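You operate a simulated robot arm through the tools that you are given. There is no shell and no other tool.

You run a simulated robot arm. Do the job below in one go: nothing can be reset, and whatever is moved stays where it is left.

JOB
Press the rice ball flat in the lunch box, then lid and latch it.
Fine: pressed out till it meets both long walls.
Where things are to end (x, y in the base frame): rice ball within 20 mm of [480, 620].

It is judged by the outcome, as a careful person would: the job done as asked, and still so three seconds after it is handed in. It fails if anything else is knocked over, pushed out of place, dropped, spilled or broken. A push-on lid holds only when it is set on centred and level and pressed home; a screw cap is set on level and turned clockwise until tight.

ROBOT AND FRAMES
A 6-joint arm with a two-finger parallel gripper, fixed in place. Base frame: the origin is at the foot of the arm, x ahead of it, y to its left, z up. Lengths are in mm, angles in rad, forces in N, time in s.
With the tool pointing down near the work surface it reaches from about 380 to 880 mm from the base axis. Its first joint turns from -2.007 to 2.007 rad. Payload 3.43 kg.
The TCP is the grasp point between the finger pads, 34 mm short of the fingertips. In the tool frame z runs along the fingers and y along their closing line. The gripper opens to 128 mm. The fingers are 24 mm wide and 12 mm thick; the gripper's body (48 by 130 mm) begins 96 mm behind the TCP.
Orientation is told as [roll, pitch, yaw] about the base's x, y, z axes, in that order, counted from this pose: with the fingers straight down and closing along the base's y, the tool's x points along the base's -x, its y along +y and its z along -z.

CONTROLS
- The arm moves only by the tool play_rows. Its argument "deltas" is a list of rows, each a list of 7 numbers: the gripper command, from -1 (shut) to 1 (fully open), values between in proportion, then the shift along the tool's x, y, z in mm, then the turn, a rotation vector about the tool's x, y, z in rad. In form: [[gripper, dx, dy, dz, wx, wy, wz], ...]. A call has 1 to 20 rows; each row is the pose to reach, as a shift and turn from the pose commanded when the call began, along the tool's axes at that moment. Rows are played at 5 a second. More than 50 mm and 0.15 rad between two rows, or a gripper value outside its range, and nothing of the call is played. A pose out of reach is approached as far as the arm can. The call stops where the force on the tool passes 80 N (or 10 N more than at its start, if that is more) or the arm is blocked; 0.2 s more then pass. Each finger travels about 108 mm/s and halts on what it meets, pressing with about 27 N; the grip force reading is that of the motor and also rises with nothing between the fingers. The clock runs only during rows and for 0.2 s after the last one: add rows that repeat a pose to give the fingers time. It gives the time, the measured TCP pose, the force on the tool (base axes), the opening and the grip force at its end, in the units of the frame above (readings bear some noise), with the torque about the TCP (base axes, N m) and any sound that the robot's microphone picked up, and new pictures: "pictures" is both (left out), scene, wrist or none.
- Cameras (640 x 400 px; columns grow to the right, rows downward): "scene" is fixed at [232.5, 650, 1342.5]; the picture's right is [-1.00, 0.07, 0.00], its down [0.06, 0.92, -0.39] and it looks along [-0.03, -0.39, -0.92] (base axes); focal length 214 px, centre (320, 200). "wrist" rides on the gripper at [76, -11, -160] in the tool frame; the picture's right is [0.15, 0.99, 0.00], its down [-0.88, 0.13, -0.46] and it looks along [-0.45, 0.07, 0.89] (tool axes); focal length 234 px, centre (320, 200). There is no depth. A picture from a camera that has moved, and an enlarged one, comes with that camera's place and axes in the base frame and with its lens. The place of the scene camera against the robot may be out by one fixed shift of up to 18 mm in any direction.
- slide_trunk(by): slides the trunk up (or, below 0, down) by that many mm; the arm rides with it, the base frame stays. It gives what a move gives, with no picture.
- inspect(camera, box): a new picture of the part [left, top, right, bottom] of that camera's present view, enlarged. It takes no simulated time.
- sign_off(): hands the job in; it is judged then, once.

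Nothing tells you positions but the pictures and the camera data. Unless the task says otherwise, let go and move clear before handing in.

The tools are called after ">>>" as name(argument=value, ...) on one line, values as JSON. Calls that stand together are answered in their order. play_rows: Moves the arm, as the interface text tells. Its arguments: {"type":"object","properties":{"deltas":{"type":"array","items":{"type":"array","items":{"type":"number"}}},"pictures":{"type":"string","enum":["both","scene","wrist","none"]}},"required":["deltas"]} The other tools are called the same way: slide_trunk (by) slides the trunk up or down; inspect (camera, box) takes an enlarged picture of a part of a camera's view; sign_off () hands the job in.

At the start:

```text
t: 0.0
ee_pos: [164.0, 440.9, 1036.5]
tcp_rot: [0.001, 0.0, 0.001]
wrist_force: [-0.2, 0.4, 0.2]
wrist_torque: [-0.03, -0.03, 0.04]
gripper_width: 128.0
grasp_force: 0.0
trunk travel left (down, up): [-600.0, 190.0]
```

scene: 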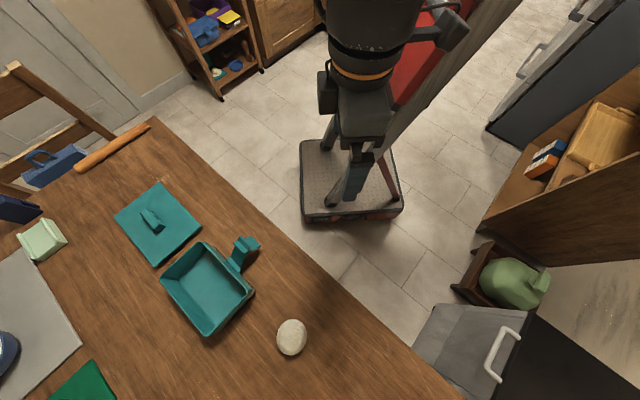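
wrist: 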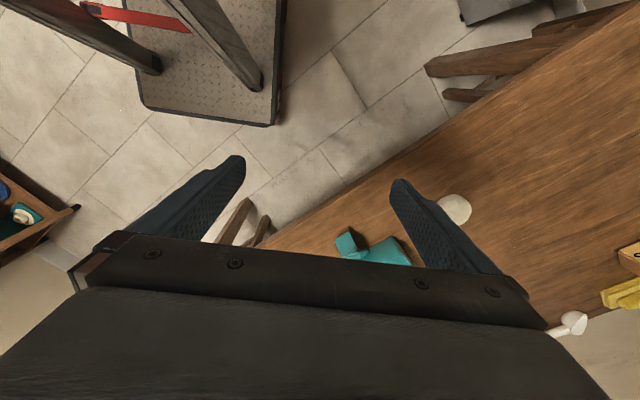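

The picture shows a teal lunch box with a latch on one side, its lid with a handle to the left of it, and a white rice ball to the right, all on a wooden table. I'll take closer looks before moving.

>>> inspect(camera="scene", box=[100, 170, 340, 370])

>>> inspect(camera="scene", box=[150, 220, 270, 345])

>>> inspect(camera="scene", box=[100, 170, 220, 280])

>>> inspect(camera="scene", box=[0, 100, 200, 400])

>>> inspect(camera="wrist", box=[300, 150, 640, 350])

```text
2.00 times, centred on (220, 270) of scene
camera zoom: at [232.5, 650.0, 1342.5], right [-1.0, 0.07, 0.0], down [0.06, 0.92, -0.39], along [-0.03, -0.39, -0.92], focal length 429 px, centre (520, 60)
```

zoom: 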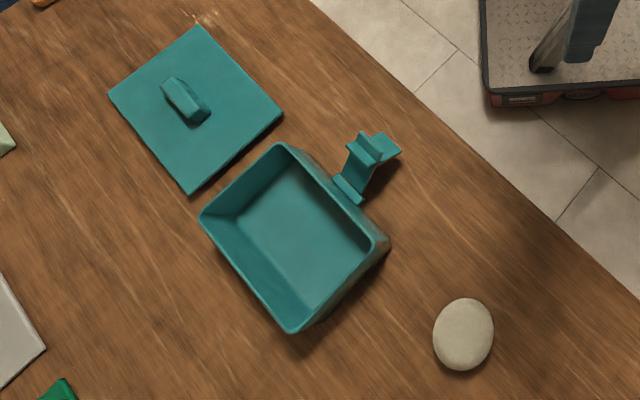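

```text
3.20 times, centred on (210, 282) of scene
camera zoom: at [232.5, 650.0, 1342.5], right [-1.0, 0.07, 0.0], down [0.06, 0.92, -0.39], along [-0.03, -0.39, -0.92], focal length 686 px, centre (672, -64)
```

zoom: 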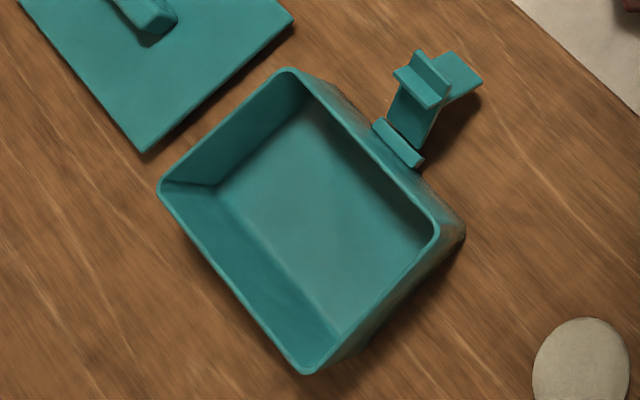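

```text
3.64 times, centred on (160, 225) of scene
camera zoom: at [232.5, 650.0, 1342.5], right [-1.0, 0.07, 0.0], down [0.06, 0.92, -0.39], along [-0.03, -0.39, -0.92], focal length 780 px, centre (902, 109)
```

zoom: 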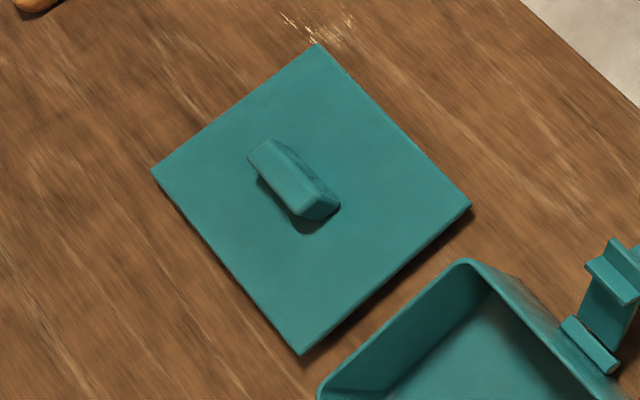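

```text
1.33 times, centred on (100, 250) of scene
camera zoom: at [232.5, 650.0, 1342.5], right [-1.0, 0.07, 0.0], down [0.06, 0.92, -0.39], along [-0.03, -0.39, -0.92], focal length 286 px, centre (613, 133)
```

zoom: 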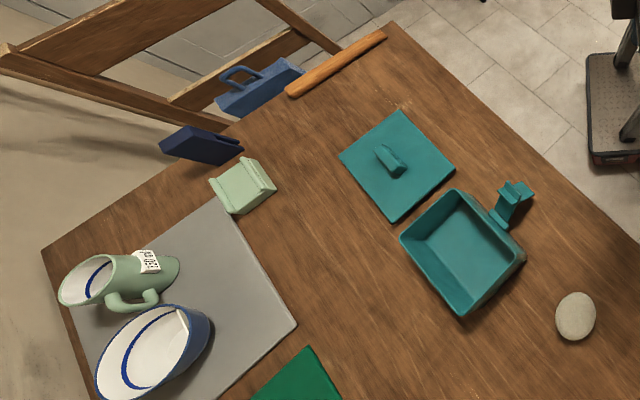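

```text
1.88 times, centred on (470, 250) of wrist
camera zoom: at [88.1, 430.8, 1197.2], right [-0.15, 0.99, 0.0], down [0.88, 0.13, 0.46], along [0.45, 0.07, -0.89], focal length 441 px, centre (38, 106)
```

zoom: 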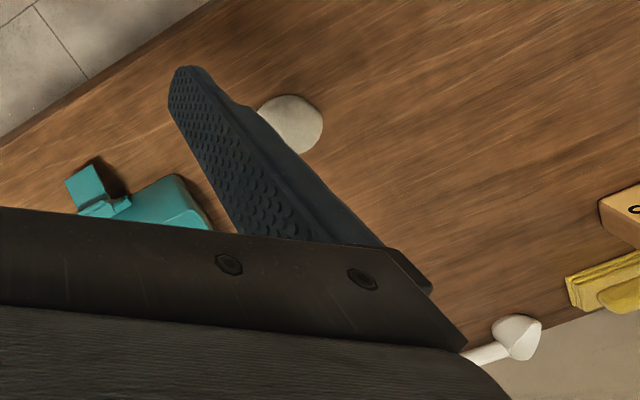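

The lunch box looks centred near (480, 620) on the table at about z 755, its long axis turned about 45°. The rice ball is near (285, 741) and the lid near (662, 446). I'll move the arm over the box at a safe height to look with the wrist camera.

>>> play_rows(deltas=[[1, -31, 18, 0, 0, 0, 0], [1, -62, 36, 0, 0, 0, 0], [1, -93, 54, 0, 0, 0, 0], [1, -124, 72, 0, 0, 0, 0], [1, -155, 90, 0, 0, 0, 0], [1, -186, 108, 0, 0, 0, 0], [1, -217, 126, 0, 0, 0, 0], [1, -248, 144, 0, 0, 0, 0], [1, -279, 162, 0, 0, 0, 0], [1, -316, 179, 0, 0, 0, 0], [1, -316, 179, 0, 0, 0, 0]], pictures="both")

```text
t: 2.4
ee_pos: [481.7, 621.2, 1037.0]
tcp_rot: [0.0, -0.001, -0.001]
wrist_force: [0.0, 0.2, -0.3]
wrist_torque: [-0.01, 0.04, 0.02]
gripper_width: 127.7
grasp_force: 0.1
trunk travel left (down, up): [-600.0, 190.0]
camera wrist: at [406.4, 610.6, 1196.7], right [-0.15, 0.99, 0.0], down [0.88, 0.13, 0.46], along [0.45, 0.07, -0.89], focal length 234 px, centre (320, 200)
```

scene: 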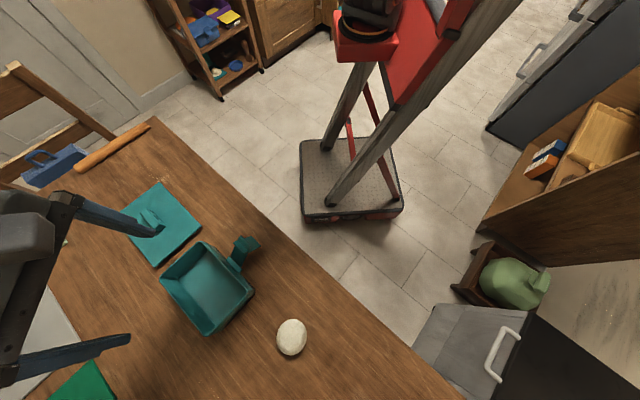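
wrist: 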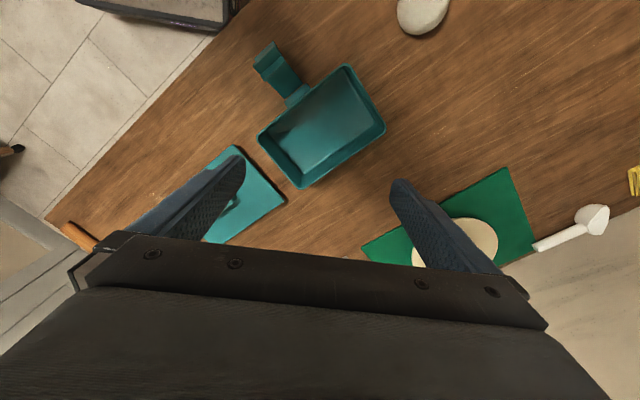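

The wrist view shows the whole box with the latch folded outward, the ball and part of the lid. I'll zoom in for measurement.

>>> inspect(camera="wrist", box=[230, 30, 410, 200])

>>> inspect(camera="wrist", box=[370, 0, 470, 62])

>>> inspect(camera="wrist", box=[180, 130, 300, 250])

```text
2.35 times, centred on (320, 115) of wrist
camera zoom: at [406.4, 610.6, 1196.7], right [-0.15, 0.99, 0.0], down [0.88, 0.13, 0.46], along [0.45, 0.07, -0.89], focal length 551 px, centre (320, 400)
```

zoom: 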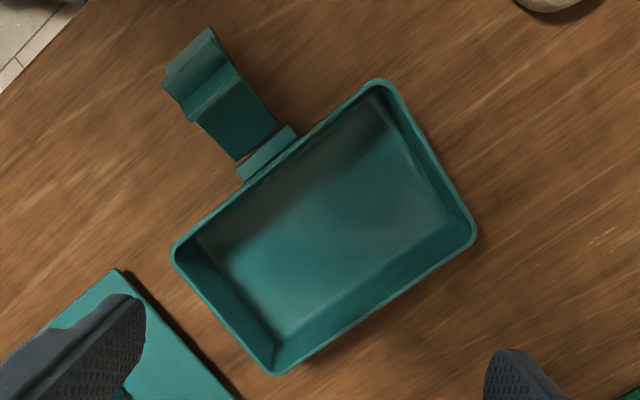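

```text
6.40 times, centred on (420, 31) of wrist
camera zoom: at [406.4, 610.6, 1196.7], right [-0.15, 0.99, 0.0], down [0.88, 0.13, 0.46], along [0.45, 0.07, -0.89], focal length 1499 px, centre (-320, 1282)
```

zoom: 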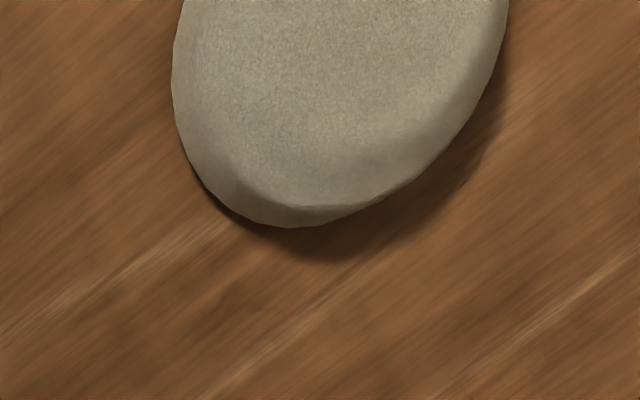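

```text
3.33 times, centred on (240, 190) of wrist
camera zoom: at [406.4, 610.6, 1196.7], right [-0.15, 0.99, 0.0], down [0.88, 0.13, 0.46], along [0.45, 0.07, -0.89], focal length 781 px, centre (587, 233)
```

zoom: 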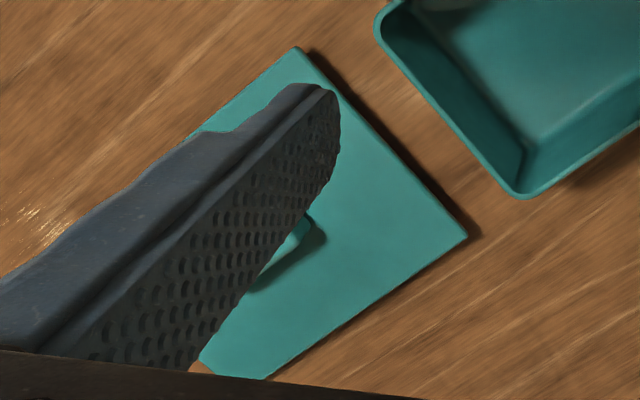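

From this view the box rim measures about 172×112 mm, centred near (481, 622). Next I'll move above the rice ball for a clear view of it and a second sight line for height.

>>> play_rows(deltas=[[1, 28, 24, 15, 0, 0, 0], [1, 56, 49, 31, 0, 0, 0], [1, 84, 73, 46, 0, 0, 0], [1, 112, 98, 62, 0, 0, 0], [1, 140, 121, 77, 0, 0, 0], [1, 140, 121, 77, 0, 0, 0]], pictures="wrist")

```text
t: 3.8
ee_pos: [340.1, 742.8, 963.6]
tcp_rot: [0.001, 0.001, 0.0]
wrist_force: [-0.1, 0.9, -0.1]
wrist_torque: [-0.03, -0.02, 0.02]
gripper_width: 128.2
grasp_force: 0.1
trunk travel left (down, up): [-600.0, 190.0]
camera wrist: at [265.1, 732.1, 1123.3], right [-0.15, 0.99, 0.0], down [0.88, 0.13, 0.46], along [0.45, 0.07, -0.89], focal length 234 px, centre (320, 200)
```

wrist: 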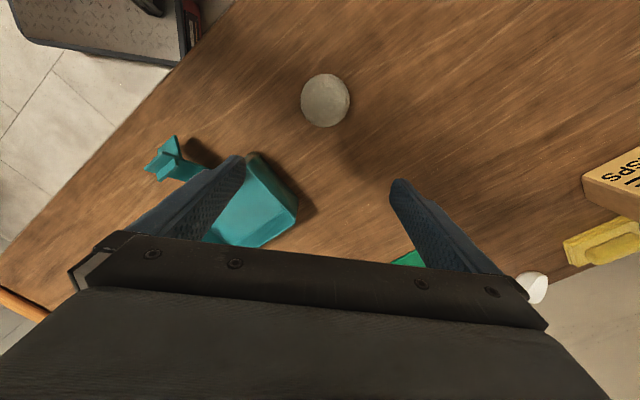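

>>> inspect(camera="wrist", box=[275, 55, 375, 145])

>>> inspect(camera="wrist", box=[130, 110, 330, 260])

```text
4.44 times, centred on (325, 100) of wrist
camera zoom: at [265.1, 732.1, 1123.3], right [-0.15, 0.99, 0.0], down [0.88, 0.13, 0.46], along [0.45, 0.07, -0.89], focal length 1041 px, centre (298, 644)
```

zoom: 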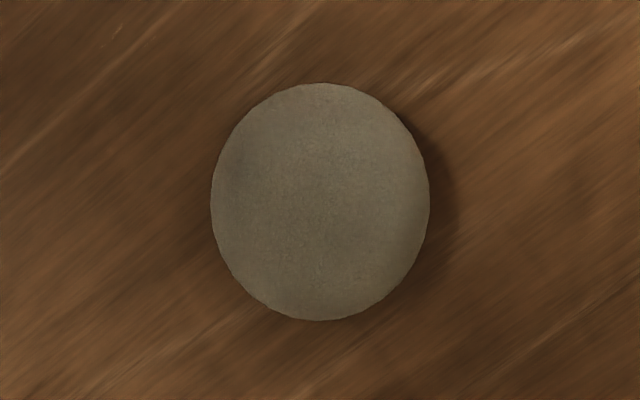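

```text
2.67 times, centred on (230, 185) of wrist
camera zoom: at [265.1, 732.1, 1123.3], right [-0.15, 0.99, 0.0], down [0.88, 0.13, 0.46], along [0.45, 0.07, -0.89], focal length 624 px, centre (560, 240)
```

zoom: 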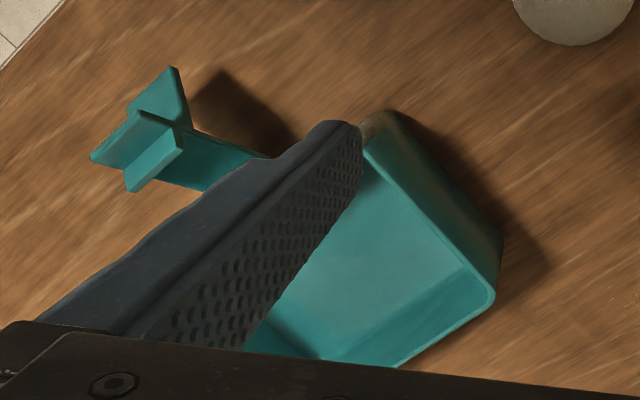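

The ball appears round, about 66 mm across, centred near (288, 743), and the box rim is at roughly z 820. I'll turn the gripper 45° to match the box's long axis, move above the ball and check alignment.

>>> play_rows(deltas=[[1, 9, 0, 10, 0, 0, -0.131], [1, 18, 0, 20, 0, 0, -0.262], [1, 27, 0, 30, 0, 0, -0.393], [1, 36, 0, 40, 0, 0, -0.524], [1, 45, 0, 50, 0, 0, -0.655], [1, 52, 0, 60, 0, 0, -0.785], [1, 52, 0, 60, 0, 0, -0.785]], pictures="both")

```text
t: 5.4
ee_pos: [287.7, 742.5, 898.9]
tcp_rot: [-0.001, 0.0, 0.787]
wrist_force: [0.3, -1.1, 0.3]
wrist_torque: [-0.02, -0.02, -0.01]
gripper_width: 127.9
grasp_force: 0.0
trunk travel left (down, up): [-600.0, 190.0]
camera wrist: at [242.1, 680.7, 1059.8], right [-0.8, 0.6, 0.0], down [0.53, 0.72, 0.46], along [0.27, 0.37, -0.89], focal length 234 px, centre (320, 200)
```

scene: 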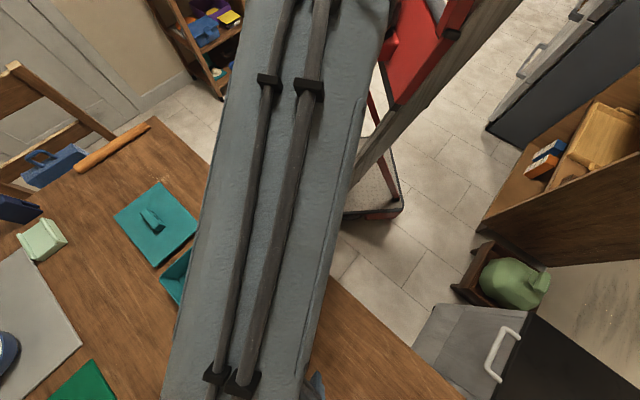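
wrist: 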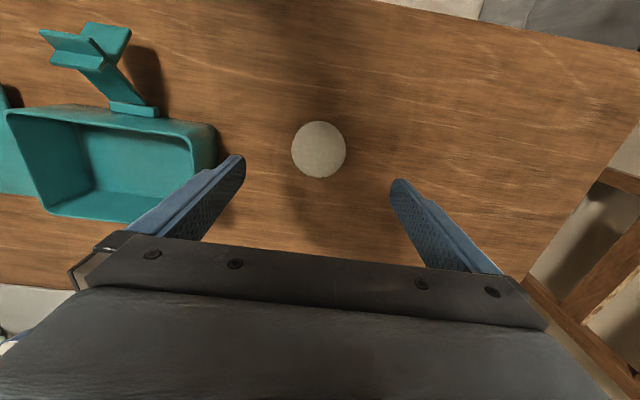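

>>> inspect(camera="wrist", box=[0, 0, 260, 240])

>>> inspect(camera="wrist", box=[270, 100, 370, 200])

>>> inspect(camera="wrist", box=[20, 10, 180, 130])

```text
1.67 times, centred on (130, 120) of wrist
camera zoom: at [242.1, 680.7, 1059.8], right [-0.8, 0.6, 0.0], down [0.53, 0.72, 0.46], along [0.27, 0.37, -0.89], focal length 390 px, centre (637, 333)
```

zoom: 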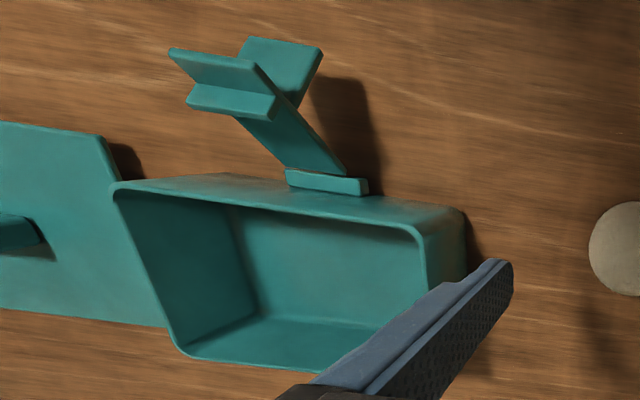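

```text
4.00 times, centred on (320, 150) of wrist
camera zoom: at [242.1, 680.7, 1059.8], right [-0.8, 0.6, 0.0], down [0.53, 0.72, 0.46], along [0.27, 0.37, -0.89], focal length 937 px, centre (320, 400)
```

zoom: 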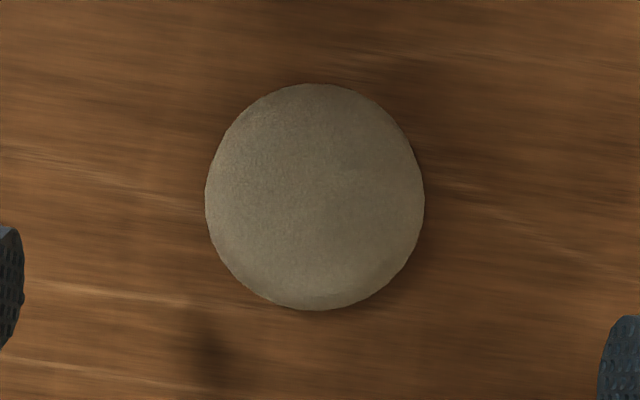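

```text
3.33 times, centred on (100, 70) of wrist
camera zoom: at [242.1, 680.7, 1059.8], right [-0.8, 0.6, 0.0], down [0.53, 0.72, 0.46], along [0.27, 0.37, -0.89], focal length 781 px, centre (1053, 633)
```

zoom: 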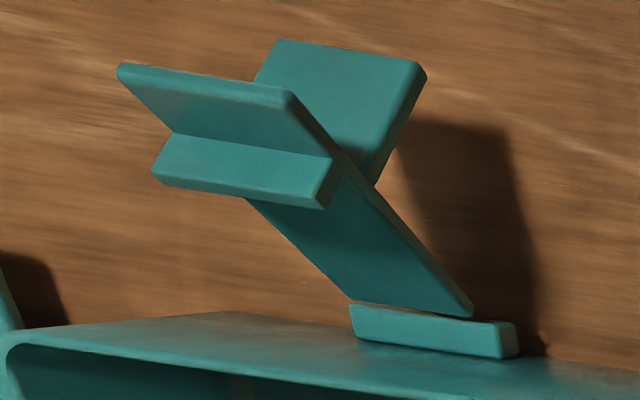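

The gripper is centred over the ball and aligned. The latch is a hinged arm leaning outward from the near long wall with a ledge for the lid edge. I'll descend around the ball with open fingers, feeling for the table.

>>> play_rows(deltas=[[1, 0, 0, 30, 0, 0, 0], [1, 0, 0, 60, 0, 0, 0], [1, 0, 0, 80, 0, 0, 0], [1, 0, 0, 94, 0, 0, 0], [1, 0, 0, 94, 0, 0, 0]], pictures="wrist")

```text
t: 6.6
ee_pos: [287.0, 740.2, 808.7]
tcp_rot: [-0.002, 0.0, 0.785]
wrist_force: [0.4, 0.0, 0.3]
wrist_torque: [0.01, 0.0, 0.03]
gripper_width: 128.1
grasp_force: 0.0
trunk travel left (down, up): [-600.0, 190.0]
camera wrist: at [242.2, 679.4, 967.9], right [-0.8, 0.6, 0.0], down [0.53, 0.71, 0.46], along [0.27, 0.37, -0.89], focal length 234 px, centre (320, 200)
```

wrist: 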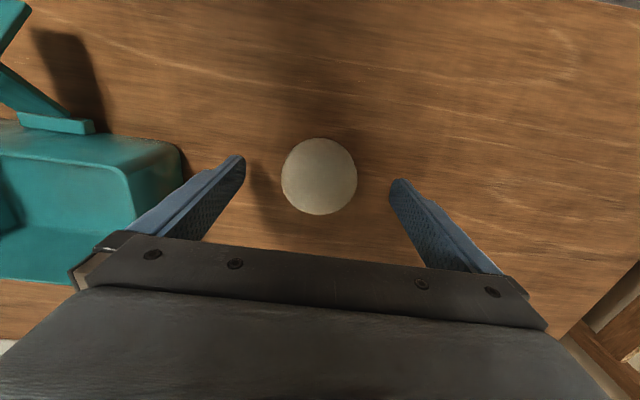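

The ball sits between the open fingers. The reading is a little off the commanded pose, so I'll let the arm settle and check it isn't at its reach limit.

>>> play_rows(deltas=[[1, 0, 0, 0, 0, 0, 0], [1, 0, 0, 0, 0, 0, 0], [1, 0, 0, 0, 0, 0, 0]], pictures="none")

```text
t: 7.4
ee_pos: [287.6, 740.8, 807.2]
tcp_rot: [0.0, -0.002, 0.787]
wrist_force: [0.3, -0.1, -0.2]
wrist_torque: [-0.02, 0.02, -0.01]
gripper_width: 128.1
grasp_force: 0.1
trunk travel left (down, up): [-600.0, 190.0]
```

The arm is near its reach limit at this trunk height, so I'll raise the arm 200 mm and slide the trunk down by the same amount for a better posture.

>>> play_rows(deltas=[[1, 0, 0, -45, 0, 0, 0], [1, 0, 0, -90, 0, 0, 0], [1, 0, 0, -135, 0, 0, 0], [1, 0, 0, -180, 0, 0, 0], [1, 0, 0, -225, 0, 0, 0], [1, 0, 0, -225, 0, 0, 0]], pictures="none")

>>> slide_trunk(by=-200)

>>> play_rows(deltas=[[1, 0, 0, 0, 0, 0, 0]], pictures="both")

```text
t: 8.8
ee_pos: [290.5, 741.6, 1030.8]
tcp_rot: [0.0, -0.001, 0.785]
wrist_force: [-0.9, 0.4, 0.2]
wrist_torque: [0.03, 0.02, 0.0]
gripper_width: 127.9
grasp_force: 0.1
trunk travel left (down, up): [-600.0, 190.0]
```

```text
t: 11.0
ee_pos: [286.7, 742.6, 831.6]
tcp_rot: [0.0, 0.0, 0.784]
wrist_force: [-0.3, -0.4, 0.0]
wrist_torque: [0.03, 0.01, 0.0]
gripper_width: 127.9
grasp_force: 0.1
trunk travel left (down, up): [-400.0, 390.0]
```

```text
t: 11.4
ee_pos: [286.4, 741.0, 832.1]
tcp_rot: [0.0, 0.0, 0.785]
wrist_force: [0.5, -0.4, 0.2]
wrist_torque: [0.0, -0.02, -0.02]
gripper_width: 128.1
grasp_force: 0.0
trunk travel left (down, up): [-400.0, 390.0]
camera wrist: at [242.2, 680.5, 991.1], right [-0.8, 0.6, 0.0], down [0.53, 0.71, 0.46], along [0.27, 0.37, -0.89], focal length 234 px, centre (320, 200)
```

scene: 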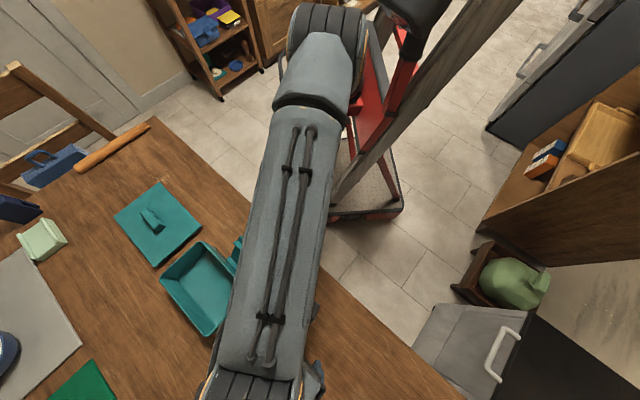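
wrist: 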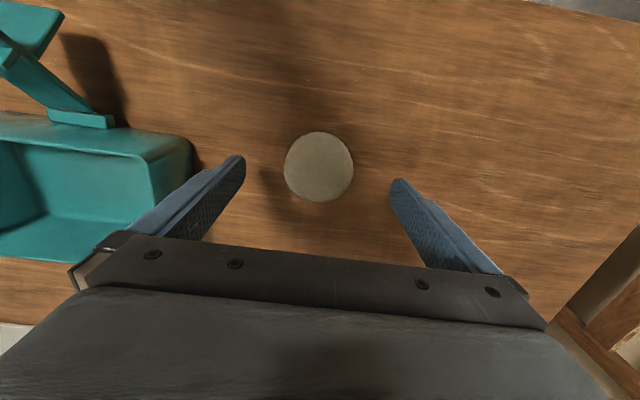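

The arm is now in a better posture with the ball still between the fingers. I'll descend in small steps and feel for the table.

>>> play_rows(deltas=[[1, 0, 0, 12, 0, 0, 0], [1, 0, 0, 25, 0, 0, 0], [1, 0, 0, 30, 0, 0, 0], [1, 0, 0, 34, 0, 0, 0], [1, 0, 0, 34, 0, 0, 0]], pictures="wrist")

```text
t: 12.6
ee_pos: [287.1, 742.7, 797.5]
tcp_rot: [0.0, 0.0, 0.787]
wrist_force: [0.5, -0.5, 0.6]
wrist_torque: [0.03, -0.01, -0.01]
gripper_width: 128.1
grasp_force: 0.1
trunk travel left (down, up): [-400.0, 390.0]
camera wrist: at [242.6, 681.0, 957.6], right [-0.8, 0.6, 0.0], down [0.53, 0.71, 0.46], along [0.27, 0.37, -0.89], focal length 234 px, centre (320, 200)
```

wrist: 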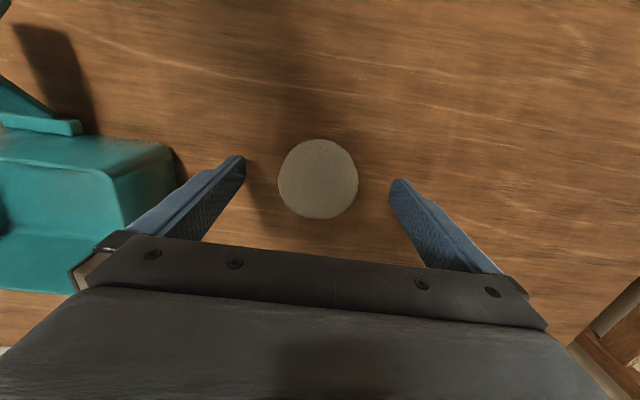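

>>> play_rows(deltas=[[1, 0, 0, 4, 0, 0, 0], [1, 0, 0, 8, 0, 0, 0], [1, 0, 0, 8, 0, 0, 0]], pictures="none")

>>> play_rows(deltas=[[1, 0, 0, 3, 0, 0, 0], [1, 0, 0, 6, 0, 0, 0], [1, 0, 0, 6, 0, 0, 0]], pictures="wrist")

```text
t: 13.4
ee_pos: [287.8, 741.9, 788.7]
tcp_rot: [0.0, 0.0, 0.786]
wrist_force: [0.2, -0.8, -0.1]
wrist_torque: [0.0, -0.02, -0.01]
gripper_width: 128.0
grasp_force: 0.0
trunk travel left (down, up): [-400.0, 390.0]
```

```text
t: 14.2
ee_pos: [288.5, 741.8, 784.7]
tcp_rot: [0.0, 0.001, 0.785]
wrist_force: [-1.4, 0.1, 7.0]
wrist_torque: [-0.44, -0.25, -0.08]
gripper_width: 127.7
grasp_force: 0.1
trunk travel left (down, up): [-400.0, 390.0]
camera wrist: at [242.0, 680.3, 943.8], right [-0.8, 0.6, 0.0], down [0.53, 0.71, 0.46], along [0.27, 0.37, -0.89], focal length 234 px, centre (320, 200)
```

wrist: 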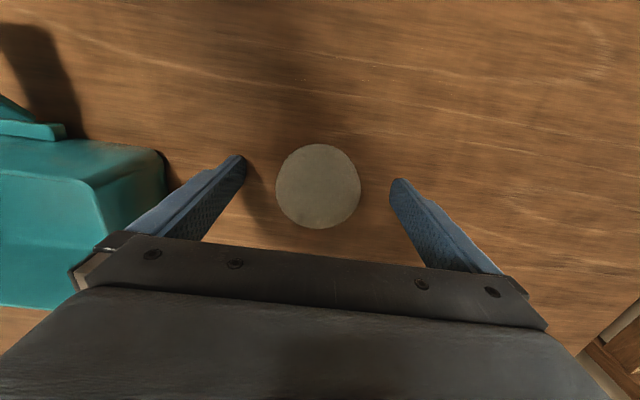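

The fingertips touched at TCP z≈784, so the table is at z≈750. I'll lift 4 mm and close gently on the ball.

>>> play_rows(deltas=[[1, 0, 0, -4, 0, 0, 0], [0.4, 0, 0, -4, 0, 0, 0], [0.1, 0, 0, -4, 0, 0, 0], [-0.06, 0, 0, -4, 0, 0, 0], [-0.06, 0, 0, -4, 0, 0, 0], [-0.06, 0, 0, -4, 0, 0, 0]], pictures="wrist")

```text
t: 15.6
ee_pos: [287.0, 742.4, 788.1]
tcp_rot: [0.0, 0.001, 0.785]
wrist_force: [0.0, 0.5, -0.5]
wrist_torque: [0.0, -0.03, 0.0]
gripper_width: 67.2
grasp_force: 27.1
trunk travel left (down, up): [-400.0, 390.0]
camera wrist: at [242.0, 680.7, 946.7], right [-0.8, 0.6, 0.0], down [0.53, 0.71, 0.46], along [0.27, 0.37, -0.89], focal length 234 px, centre (320, 200)
```

wrist: 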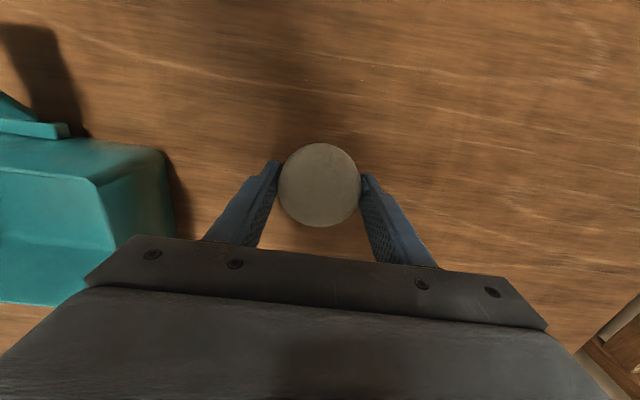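

The ball is held at 67 mm width. I'll lift it clear and carry it over the box centre at about (480, 621).

>>> play_rows(deltas=[[-0.06, 0, 0, -20, 0, 0, 0], [-0.06, 0, 0, -50, 0, 0, 0], [-0.06, 0, 0, -85, 0, 0, 0], [-0.06, 0, 0, -120, 0, 0, 0], [-0.06, 0, 0, -120, 0, 0, 0]], pictures="wrist")

```text
t: 16.8
ee_pos: [287.5, 740.9, 907.4]
tcp_rot: [0.0, 0.0, 0.785]
wrist_force: [0.0, -0.1, -1.3]
wrist_torque: [0.0, 0.0, 0.02]
gripper_width: 66.9
grasp_force: 27.1
trunk travel left (down, up): [-400.0, 390.0]
camera wrist: at [241.8, 680.4, 1067.7], right [-0.8, 0.6, 0.0], down [0.53, 0.71, 0.46], along [0.27, 0.37, -0.89], focal length 234 px, centre (320, 200)
```

wrist: 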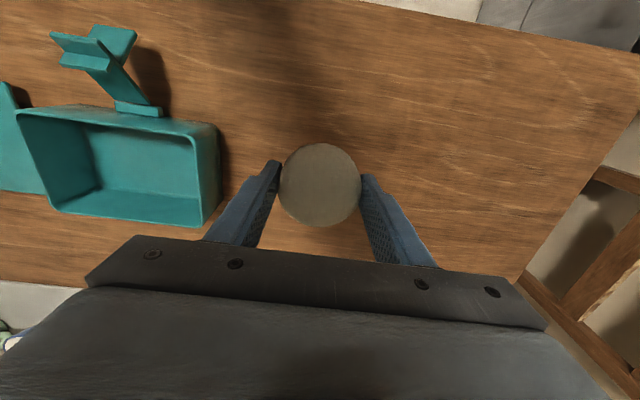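

>>> inspect(camera="wrist", box=[0, 10, 240, 240])

>>> inspect(camera="wrist", box=[40, 10, 180, 130])

```text
1.74 times, centred on (120, 125) of wrist
camera zoom: at [241.8, 680.4, 1067.7], right [-0.8, 0.6, 0.0], down [0.53, 0.71, 0.46], along [0.27, 0.37, -0.89], focal length 407 px, centre (668, 330)
```

zoom: 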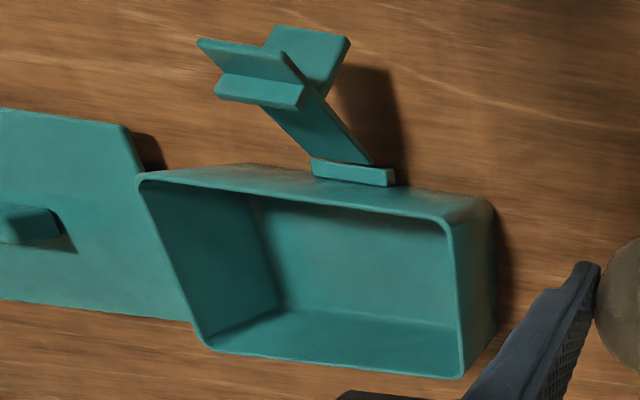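

```text
3.33 times, centred on (110, 70) of wrist
camera zoom: at [241.8, 680.4, 1067.7], right [-0.8, 0.6, 0.0], down [0.53, 0.71, 0.46], along [0.27, 0.37, -0.89], focal length 781 px, centre (1020, 633)
```

zoom: 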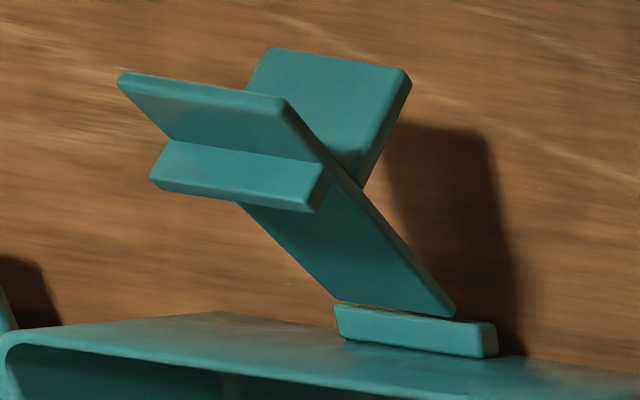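

The ball is held clear, and the box centre refines to about (481, 622). I'll carry the ball over it.

>>> play_rows(deltas=[[-0.06, -8, -36, 0, 0, 0, 0], [-0.06, -17, -74, 0, 0, 0, 0], [-0.06, -25, -111, 0, 0, 0, 0], [-0.06, -34, -148, 0, 0, 0, 0], [-0.06, -43, -185, 0, 0, 0, 0], [-0.06, -51, -221, 0, 0, 0, 0], [-0.06, -51, -221, 0, 0, 0, 0]], pictures="both")

```text
t: 18.4
ee_pos: [481.2, 619.2, 904.8]
tcp_rot: [-0.001, 0.001, 0.786]
wrist_force: [0.2, -0.5, -1.3]
wrist_torque: [0.01, -0.01, 0.03]
gripper_width: 66.8
grasp_force: 26.8
trunk travel left (down, up): [-400.0, 390.0]
camera wrist: at [436.1, 557.8, 1065.1], right [-0.8, 0.6, 0.0], down [0.53, 0.71, 0.46], along [0.27, 0.37, -0.89], focal length 234 px, centre (320, 200)
```

scene: 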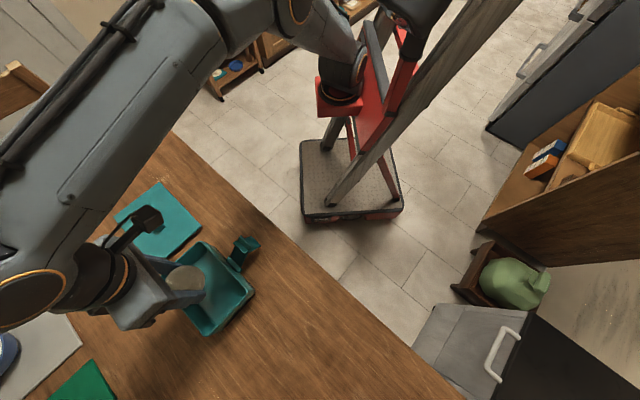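
wrist: 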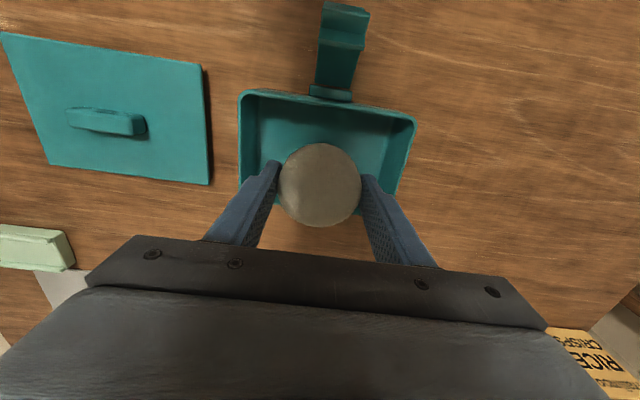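

The ball is above the box, and the lid with its handle is in clear view. I'll zoom in on the box, latch and lid.

>>> inspect(camera="wrist", box=[220, 0, 440, 210])

>>> inspect(camera="wrist", box=[0, 20, 230, 200])

>>> inspect(camera="wrist", box=[290, 0, 390, 110])

```text
1.90 times, centred on (330, 105) of wrist
camera zoom: at [436.1, 557.8, 1065.1], right [-0.8, 0.6, 0.0], down [0.53, 0.71, 0.46], along [0.27, 0.37, -0.89], focal length 446 px, centre (301, 381)
```

zoom: 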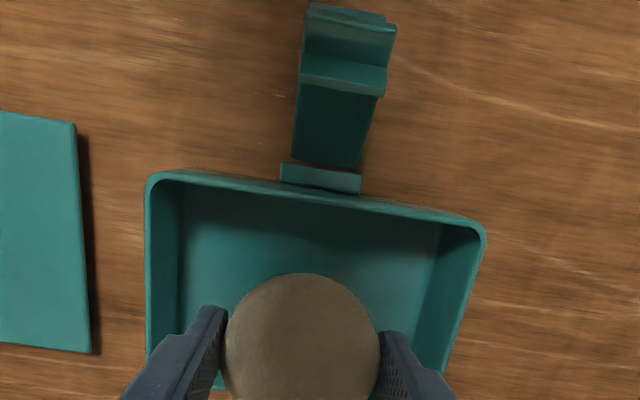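

```text
2.22 times, centred on (115, 110) of wrist
camera zoom: at [436.1, 557.8, 1065.1], right [-0.8, 0.6, 0.0], down [0.53, 0.71, 0.46], along [0.27, 0.37, -0.89], focal length 520 px, centre (776, 400)
```

zoom: 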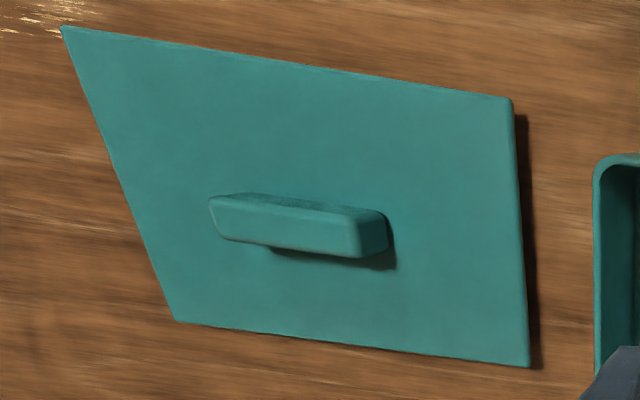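

```text
3.64 times, centred on (340, 55) of wrist
camera zoom: at [436.1, 557.8, 1065.1], right [-0.8, 0.6, 0.0], down [0.53, 0.71, 0.46], along [0.27, 0.37, -0.89], focal length 852 px, centre (247, 727)
```

zoom: 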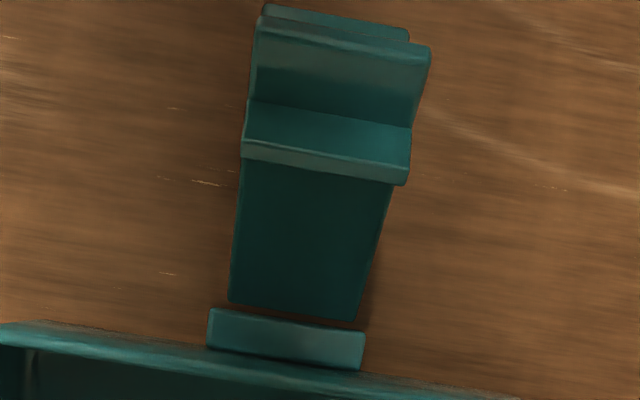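

The box centre stays near (481, 621), with the latch hinge low on the near wall and its arm end about z 828. I'll lower the ball into the box.

>>> play_rows(deltas=[[-0.06, 0, 0, 30, 0, 0, 0], [-0.06, 0, 0, 60, 0, 0, 0], [-0.06, 0, 0, 85, 0, 0, 0], [-0.06, 0, 0, 103, 0, 0, 0], [-0.06, 0, 0, 103, 0, 0, 0]], pictures="wrist")

```text
t: 19.6
ee_pos: [481.7, 620.1, 804.5]
tcp_rot: [0.0, 0.001, 0.786]
wrist_force: [-0.2, 0.2, -1.1]
wrist_torque: [-0.02, 0.01, 0.01]
gripper_width: 67.0
grasp_force: 26.7
trunk travel left (down, up): [-400.0, 390.0]
camera wrist: at [436.1, 559.7, 963.4], right [-0.8, 0.6, 0.0], down [0.53, 0.71, 0.46], along [0.27, 0.37, -0.89], focal length 234 px, centre (320, 200)
```

wrist: 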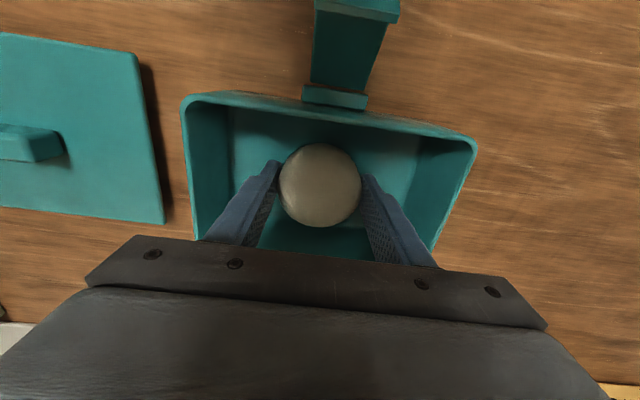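

>>> play_rows(deltas=[[-0.06, 0, 0, 4, 0, 0, 0], [-0.06, 0, 0, 8, 0, 0, 0], [-0.06, 0, 0, 8, 0, 0, 0]], pictures="none")

>>> play_rows(deltas=[[-0.06, 0, 0, 2, 0, 0, 0], [-0.06, 0, 0, 3, 0, 0, 0], [-0.06, 0, 0, 3, 0, 0, 0]], pictures="none")

```text
t: 20.4
ee_pos: [479.3, 620.9, 795.2]
tcp_rot: [0.002, 0.0, 0.784]
wrist_force: [0.4, -0.2, -0.9]
wrist_torque: [0.01, -0.01, -0.01]
gripper_width: 67.0
grasp_force: 26.9
trunk travel left (down, up): [-400.0, 390.0]
```

```text
t: 21.2
ee_pos: [480.2, 619.9, 793.1]
tcp_rot: [0.0, -0.001, 0.785]
wrist_force: [-0.7, 0.6, -1.6]
wrist_torque: [-0.02, 0.0, -0.01]
gripper_width: 67.1
grasp_force: 27.2
trunk travel left (down, up): [-400.0, 390.0]
```

>>> play_rows(deltas=[[-0.06, 0, 0, 1, 0, 0, 0], [-0.06, 0, 0, 2, 0, 0, 0], [-0.06, 0, 0, 2, 0, 0, 0]], pictures="none")

>>> play_rows(deltas=[[-0.06, 0, 0, 1, 0, 0, 0], [-0.06, 0, 0, 2, 0, 0, 0], [-0.06, 0, 0, 2, 0, 0, 0]], pictures="none")

```text
t: 22.0
ee_pos: [481.7, 621.5, 791.7]
tcp_rot: [0.0, 0.0, 0.787]
wrist_force: [-2.3, -2.6, 4.4]
wrist_torque: [-0.06, 0.07, 0.0]
gripper_width: 66.9
grasp_force: 27.2
trunk travel left (down, up): [-400.0, 390.0]
```

```text
t: 22.8
ee_pos: [481.1, 622.0, 791.6]
tcp_rot: [-0.001, -0.004, 0.786]
wrist_force: [1.0, -1.9, 24.0]
wrist_torque: [-0.3, -0.02, -0.05]
gripper_width: 67.0
grasp_force: 26.8
trunk travel left (down, up): [-400.0, 390.0]
```

The ball rests on the box floor (contact at TCP z≈791.6). I'll relax the downward push, open the fingers and rise.

>>> play_rows(deltas=[[-0.06, 0, 0, -2, 0, 0, 0], [0.2, 0, 0, -2, 0, 0, 0], [0.5, 0, 0, -2, 0, 0, 0], [0.5, 0, 0, -2, 0, 0, 0], [0.5, 0, 0, -30, 0, 0, 0], [0.5, 0, 0, -70, 0, 0, 0], [0.5, 0, 0, -110, 0, 0, 0], [0.5, 0, 0, -110, 0, 0, 0]], pictures="wrist")

>>> inspect(camera="wrist", box=[220, 60, 440, 230])

```text
t: 24.6
ee_pos: [477.8, 621.8, 901.3]
tcp_rot: [-0.001, 0.001, 0.786]
wrist_force: [-0.2, -0.6, 0.7]
wrist_torque: [0.01, 0.01, 0.0]
gripper_width: 96.1
grasp_force: 0.1
trunk travel left (down, up): [-400.0, 390.0]
camera wrist: at [433.2, 559.6, 1061.0], right [-0.8, 0.6, 0.0], down [0.53, 0.71, 0.46], along [0.27, 0.37, -0.89], focal length 234 px, centre (320, 200)
```

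wrist: 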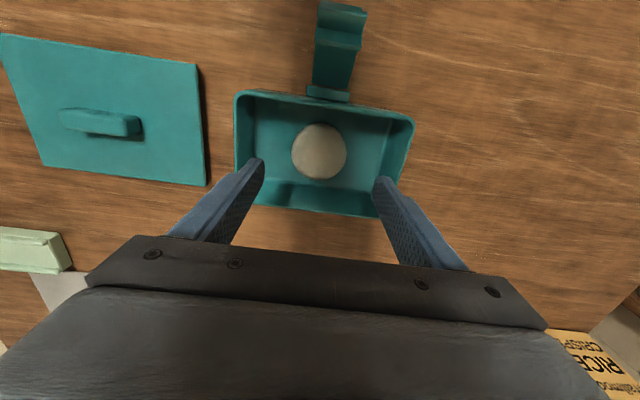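

```text
2.35 times, centred on (330, 145) of wrist
camera zoom: at [433.2, 559.6, 1061.0], right [-0.8, 0.6, 0.0], down [0.53, 0.71, 0.46], along [0.27, 0.37, -0.89], focal length 551 px, centre (296, 329)
```

zoom: 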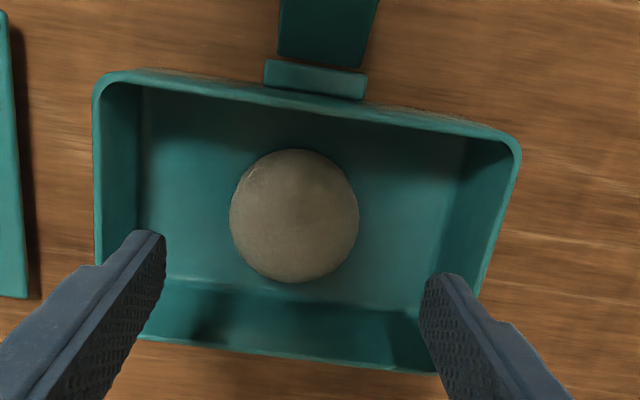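

The ball sits in the box at about (480, 621). I'll close the fingers and bring them down slowly on its top to press it.

>>> play_rows(deltas=[[0, 0, 0, 0, 0, 0, 0], [-0.6, 0, 0, 0, 0, 0, 0], [-1, 0, 0, 10, 0, 0, 0], [-1, 0, 0, 25, 0, 0, 0], [-1, 0, 0, 40, 0, 0, 0], [-1, 0, 0, 45, 0, 0, 0], [-1, 0, 0, 45, 0, 0, 0]], pictures="wrist")

```text
t: 26.2
ee_pos: [480.7, 621.1, 853.8]
tcp_rot: [0.001, 0.001, 0.787]
wrist_force: [-0.4, -1.0, 0.5]
wrist_torque: [0.01, -0.01, -0.03]
gripper_width: 0.0
grasp_force: 27.0
trunk travel left (down, up): [-400.0, 390.0]
camera wrist: at [434.6, 559.8, 1014.5], right [-0.8, 0.6, 0.0], down [0.53, 0.71, 0.46], along [0.27, 0.37, -0.89], focal length 234 px, centre (320, 200)
```

wrist: 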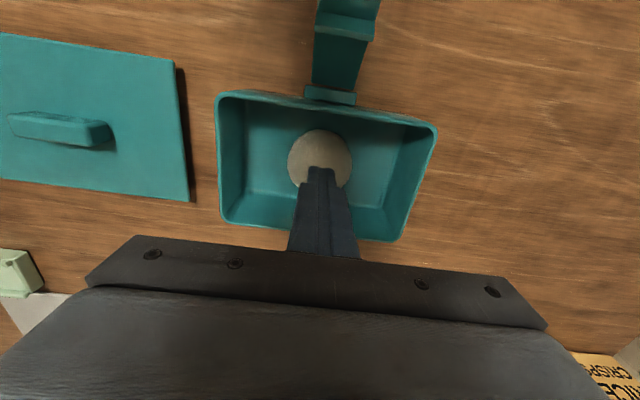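

>>> play_rows(deltas=[[-1, 0, 0, 3, 0, 0, 0], [-1, 0, 0, 6, 0, 0, 0], [-1, 0, 0, 9, 0, 0, 0], [-1, 0, 0, 9, 0, 0, 0]], pictures="none")

>>> play_rows(deltas=[[-1, 0, 0, 3, 0, 0, 0], [-1, 0, 0, 6, 0, 0, 0], [-1, 0, 0, 6, 0, 0, 0]], pictures="wrist")

```text
t: 27.2
ee_pos: [479.8, 622.0, 844.9]
tcp_rot: [-0.001, 0.0, 0.786]
wrist_force: [-0.3, -0.5, 0.1]
wrist_torque: [0.01, 0.03, -0.03]
gripper_width: 0.2
grasp_force: 26.9
trunk travel left (down, up): [-400.0, 390.0]
```

```text
t: 28.0
ee_pos: [479.4, 622.9, 838.5]
tcp_rot: [0.0, 0.001, 0.785]
wrist_force: [-0.3, 0.2, 0.6]
wrist_torque: [0.0, 0.06, 0.02]
gripper_width: 0.0
grasp_force: 26.6
trunk travel left (down, up): [-400.0, 390.0]
camera wrist: at [434.9, 560.6, 999.0], right [-0.8, 0.6, 0.0], down [0.53, 0.71, 0.46], along [0.27, 0.37, -0.89], focal length 234 px, centre (320, 200)
```

wrist: 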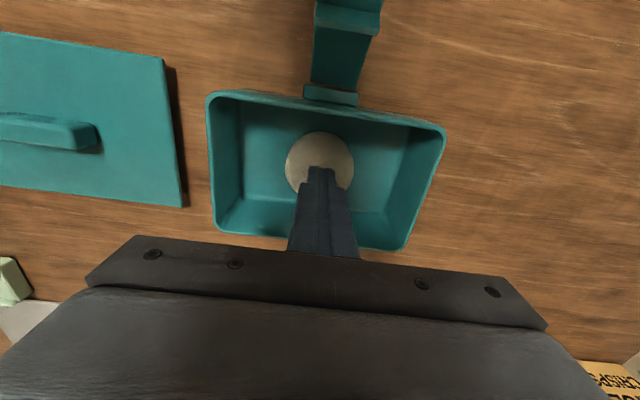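

>>> play_rows(deltas=[[-1, 0, 0, 2, 0, 0, 0], [-1, 0, 0, 4, 0, 0, 0], [-1, 0, 0, 4, 0, 0, 0]], pictures="none")

>>> play_rows(deltas=[[-1, 0, 0, 2, 0, 0, 0], [-1, 0, 0, 4, 0, 0, 0], [-1, 0, 0, 4, 0, 0, 0]], pictures="none")

```text
t: 28.8
ee_pos: [480.2, 621.5, 834.6]
tcp_rot: [0.0, 0.0, 0.785]
wrist_force: [-0.5, 0.0, 0.7]
wrist_torque: [-0.01, -0.03, 0.01]
gripper_width: 0.4
grasp_force: 26.3
trunk travel left (down, up): [-400.0, 390.0]
```

```text
t: 29.6
ee_pos: [479.1, 621.5, 829.8]
tcp_rot: [-0.001, -0.002, 0.786]
wrist_force: [-0.3, -0.3, -0.3]
wrist_torque: [0.01, -0.02, 0.0]
gripper_width: 0.1
grasp_force: 27.2
trunk travel left (down, up): [-400.0, 390.0]
```

>>> play_rows(deltas=[[-1, 0, 0, 2, 0, 0, 0], [-1, 0, 0, 4, 0, 0, 0], [-1, 0, 0, 4, 0, 0, 0]], pictures="wrist")

>>> inspect(camera="wrist", box=[220, 80, 440, 260])

```text
t: 30.4
ee_pos: [480.9, 621.8, 827.3]
tcp_rot: [0.0, 0.0, 0.786]
wrist_force: [0.0, -0.4, 0.8]
wrist_torque: [0.01, 0.02, 0.01]
gripper_width: 0.0
grasp_force: 26.8
trunk travel left (down, up): [-400.0, 390.0]
camera wrist: at [434.6, 561.0, 986.4], right [-0.8, 0.6, 0.0], down [0.53, 0.71, 0.46], along [0.27, 0.37, -0.89], focal length 234 px, centre (320, 200)
```

wrist: 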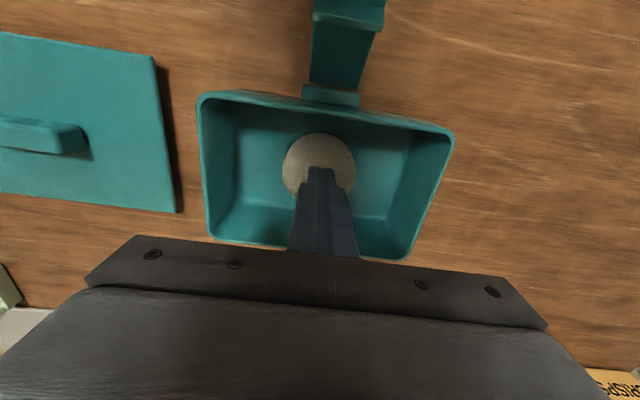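

```text
2.22 times, centred on (330, 170) of wrist
camera zoom: at [434.6, 561.0, 986.4], right [-0.8, 0.6, 0.0], down [0.53, 0.71, 0.46], along [0.27, 0.37, -0.89], focal length 520 px, centre (298, 267)
```

zoom: 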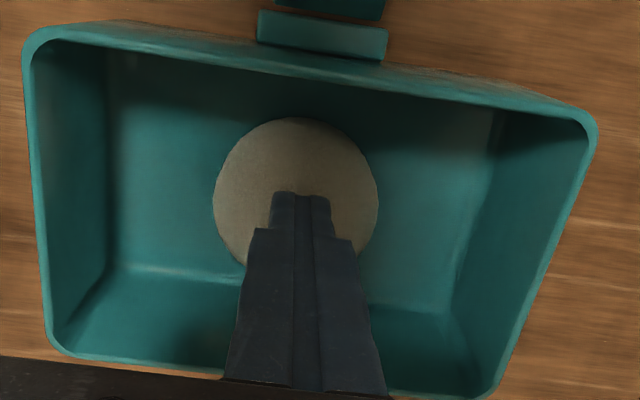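

>>> play_rows(deltas=[[-1, 0, 0, 2, 0, 0, 0], [-1, 0, 0, 4, 0, 0, 0], [-1, 0, 0, 4, 0, 0, 0]], pictures="none")

>>> play_rows(deltas=[[-1, 0, 0, 2, 0, 0, 0], [-1, 0, 0, 3, 0, 0, 0], [-1, 0, 0, 3, 0, 0, 0]], pictures="none")

```text
t: 31.2
ee_pos: [480.9, 621.9, 821.8]
tcp_rot: [0.0, 0.003, 0.785]
wrist_force: [-0.5, -0.1, 0.9]
wrist_torque: [-0.04, -0.02, 0.01]
gripper_width: 0.1
grasp_force: 27.4
trunk travel left (down, up): [-400.0, 390.0]
```

```text
t: 32.0
ee_pos: [480.8, 622.5, 820.4]
tcp_rot: [0.001, 0.001, 0.787]
wrist_force: [-0.4, 0.4, 0.8]
wrist_torque: [0.0, -0.01, -0.01]
gripper_width: 0.0
grasp_force: 27.4
trunk travel left (down, up): [-400.0, 390.0]
```

>>> play_rows(deltas=[[-1, 0, 0, 2, 0, 0, 0], [-1, 0, 0, 3, 0, 0, 0], [-1, 0, 0, 3, 0, 0, 0]], pictures="none")

>>> play_rows(deltas=[[-1, 0, 0, 2, 0, 0, 0], [-1, 0, 0, 3, 0, 0, 0], [-1, 0, 0, 3, 0, 0, 0]], pictures="wrist")

>>> inspect(camera="wrist", box=[220, 80, 440, 260])

```text
t: 32.8
ee_pos: [480.9, 622.6, 817.6]
tcp_rot: [-0.001, 0.0, 0.785]
wrist_force: [0.5, 0.7, 0.4]
wrist_torque: [-0.02, -0.01, 0.0]
gripper_width: 0.2
grasp_force: 27.2
trunk travel left (down, up): [-400.0, 390.0]
```

```text
t: 33.6
ee_pos: [480.5, 622.0, 814.1]
tcp_rot: [0.001, -0.001, 0.786]
wrist_force: [0.1, -1.0, 1.1]
wrist_torque: [0.01, 0.01, 0.0]
gripper_width: 0.0
grasp_force: 27.1
trunk travel left (down, up): [-400.0, 390.0]
camera wrist: at [434.9, 560.3, 973.2], right [-0.8, 0.6, 0.0], down [0.53, 0.71, 0.46], along [0.27, 0.37, -0.89], focal length 234 px, centre (320, 200)
```

wrist: 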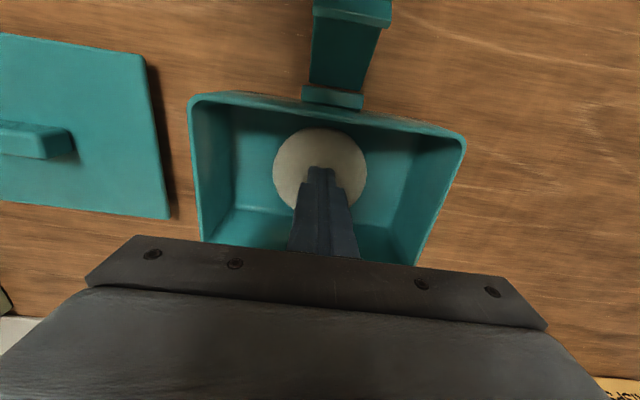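

```text
2.22 times, centred on (330, 170) of wrist
camera zoom: at [434.9, 560.3, 973.2], right [-0.8, 0.6, 0.0], down [0.53, 0.71, 0.46], along [0.27, 0.37, -0.89], focal length 520 px, centre (298, 267)
```

zoom: 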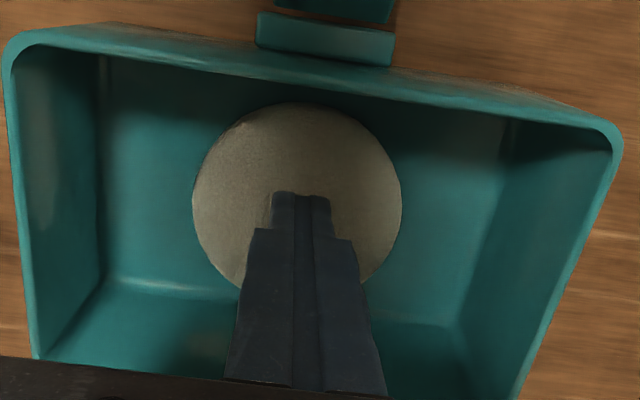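

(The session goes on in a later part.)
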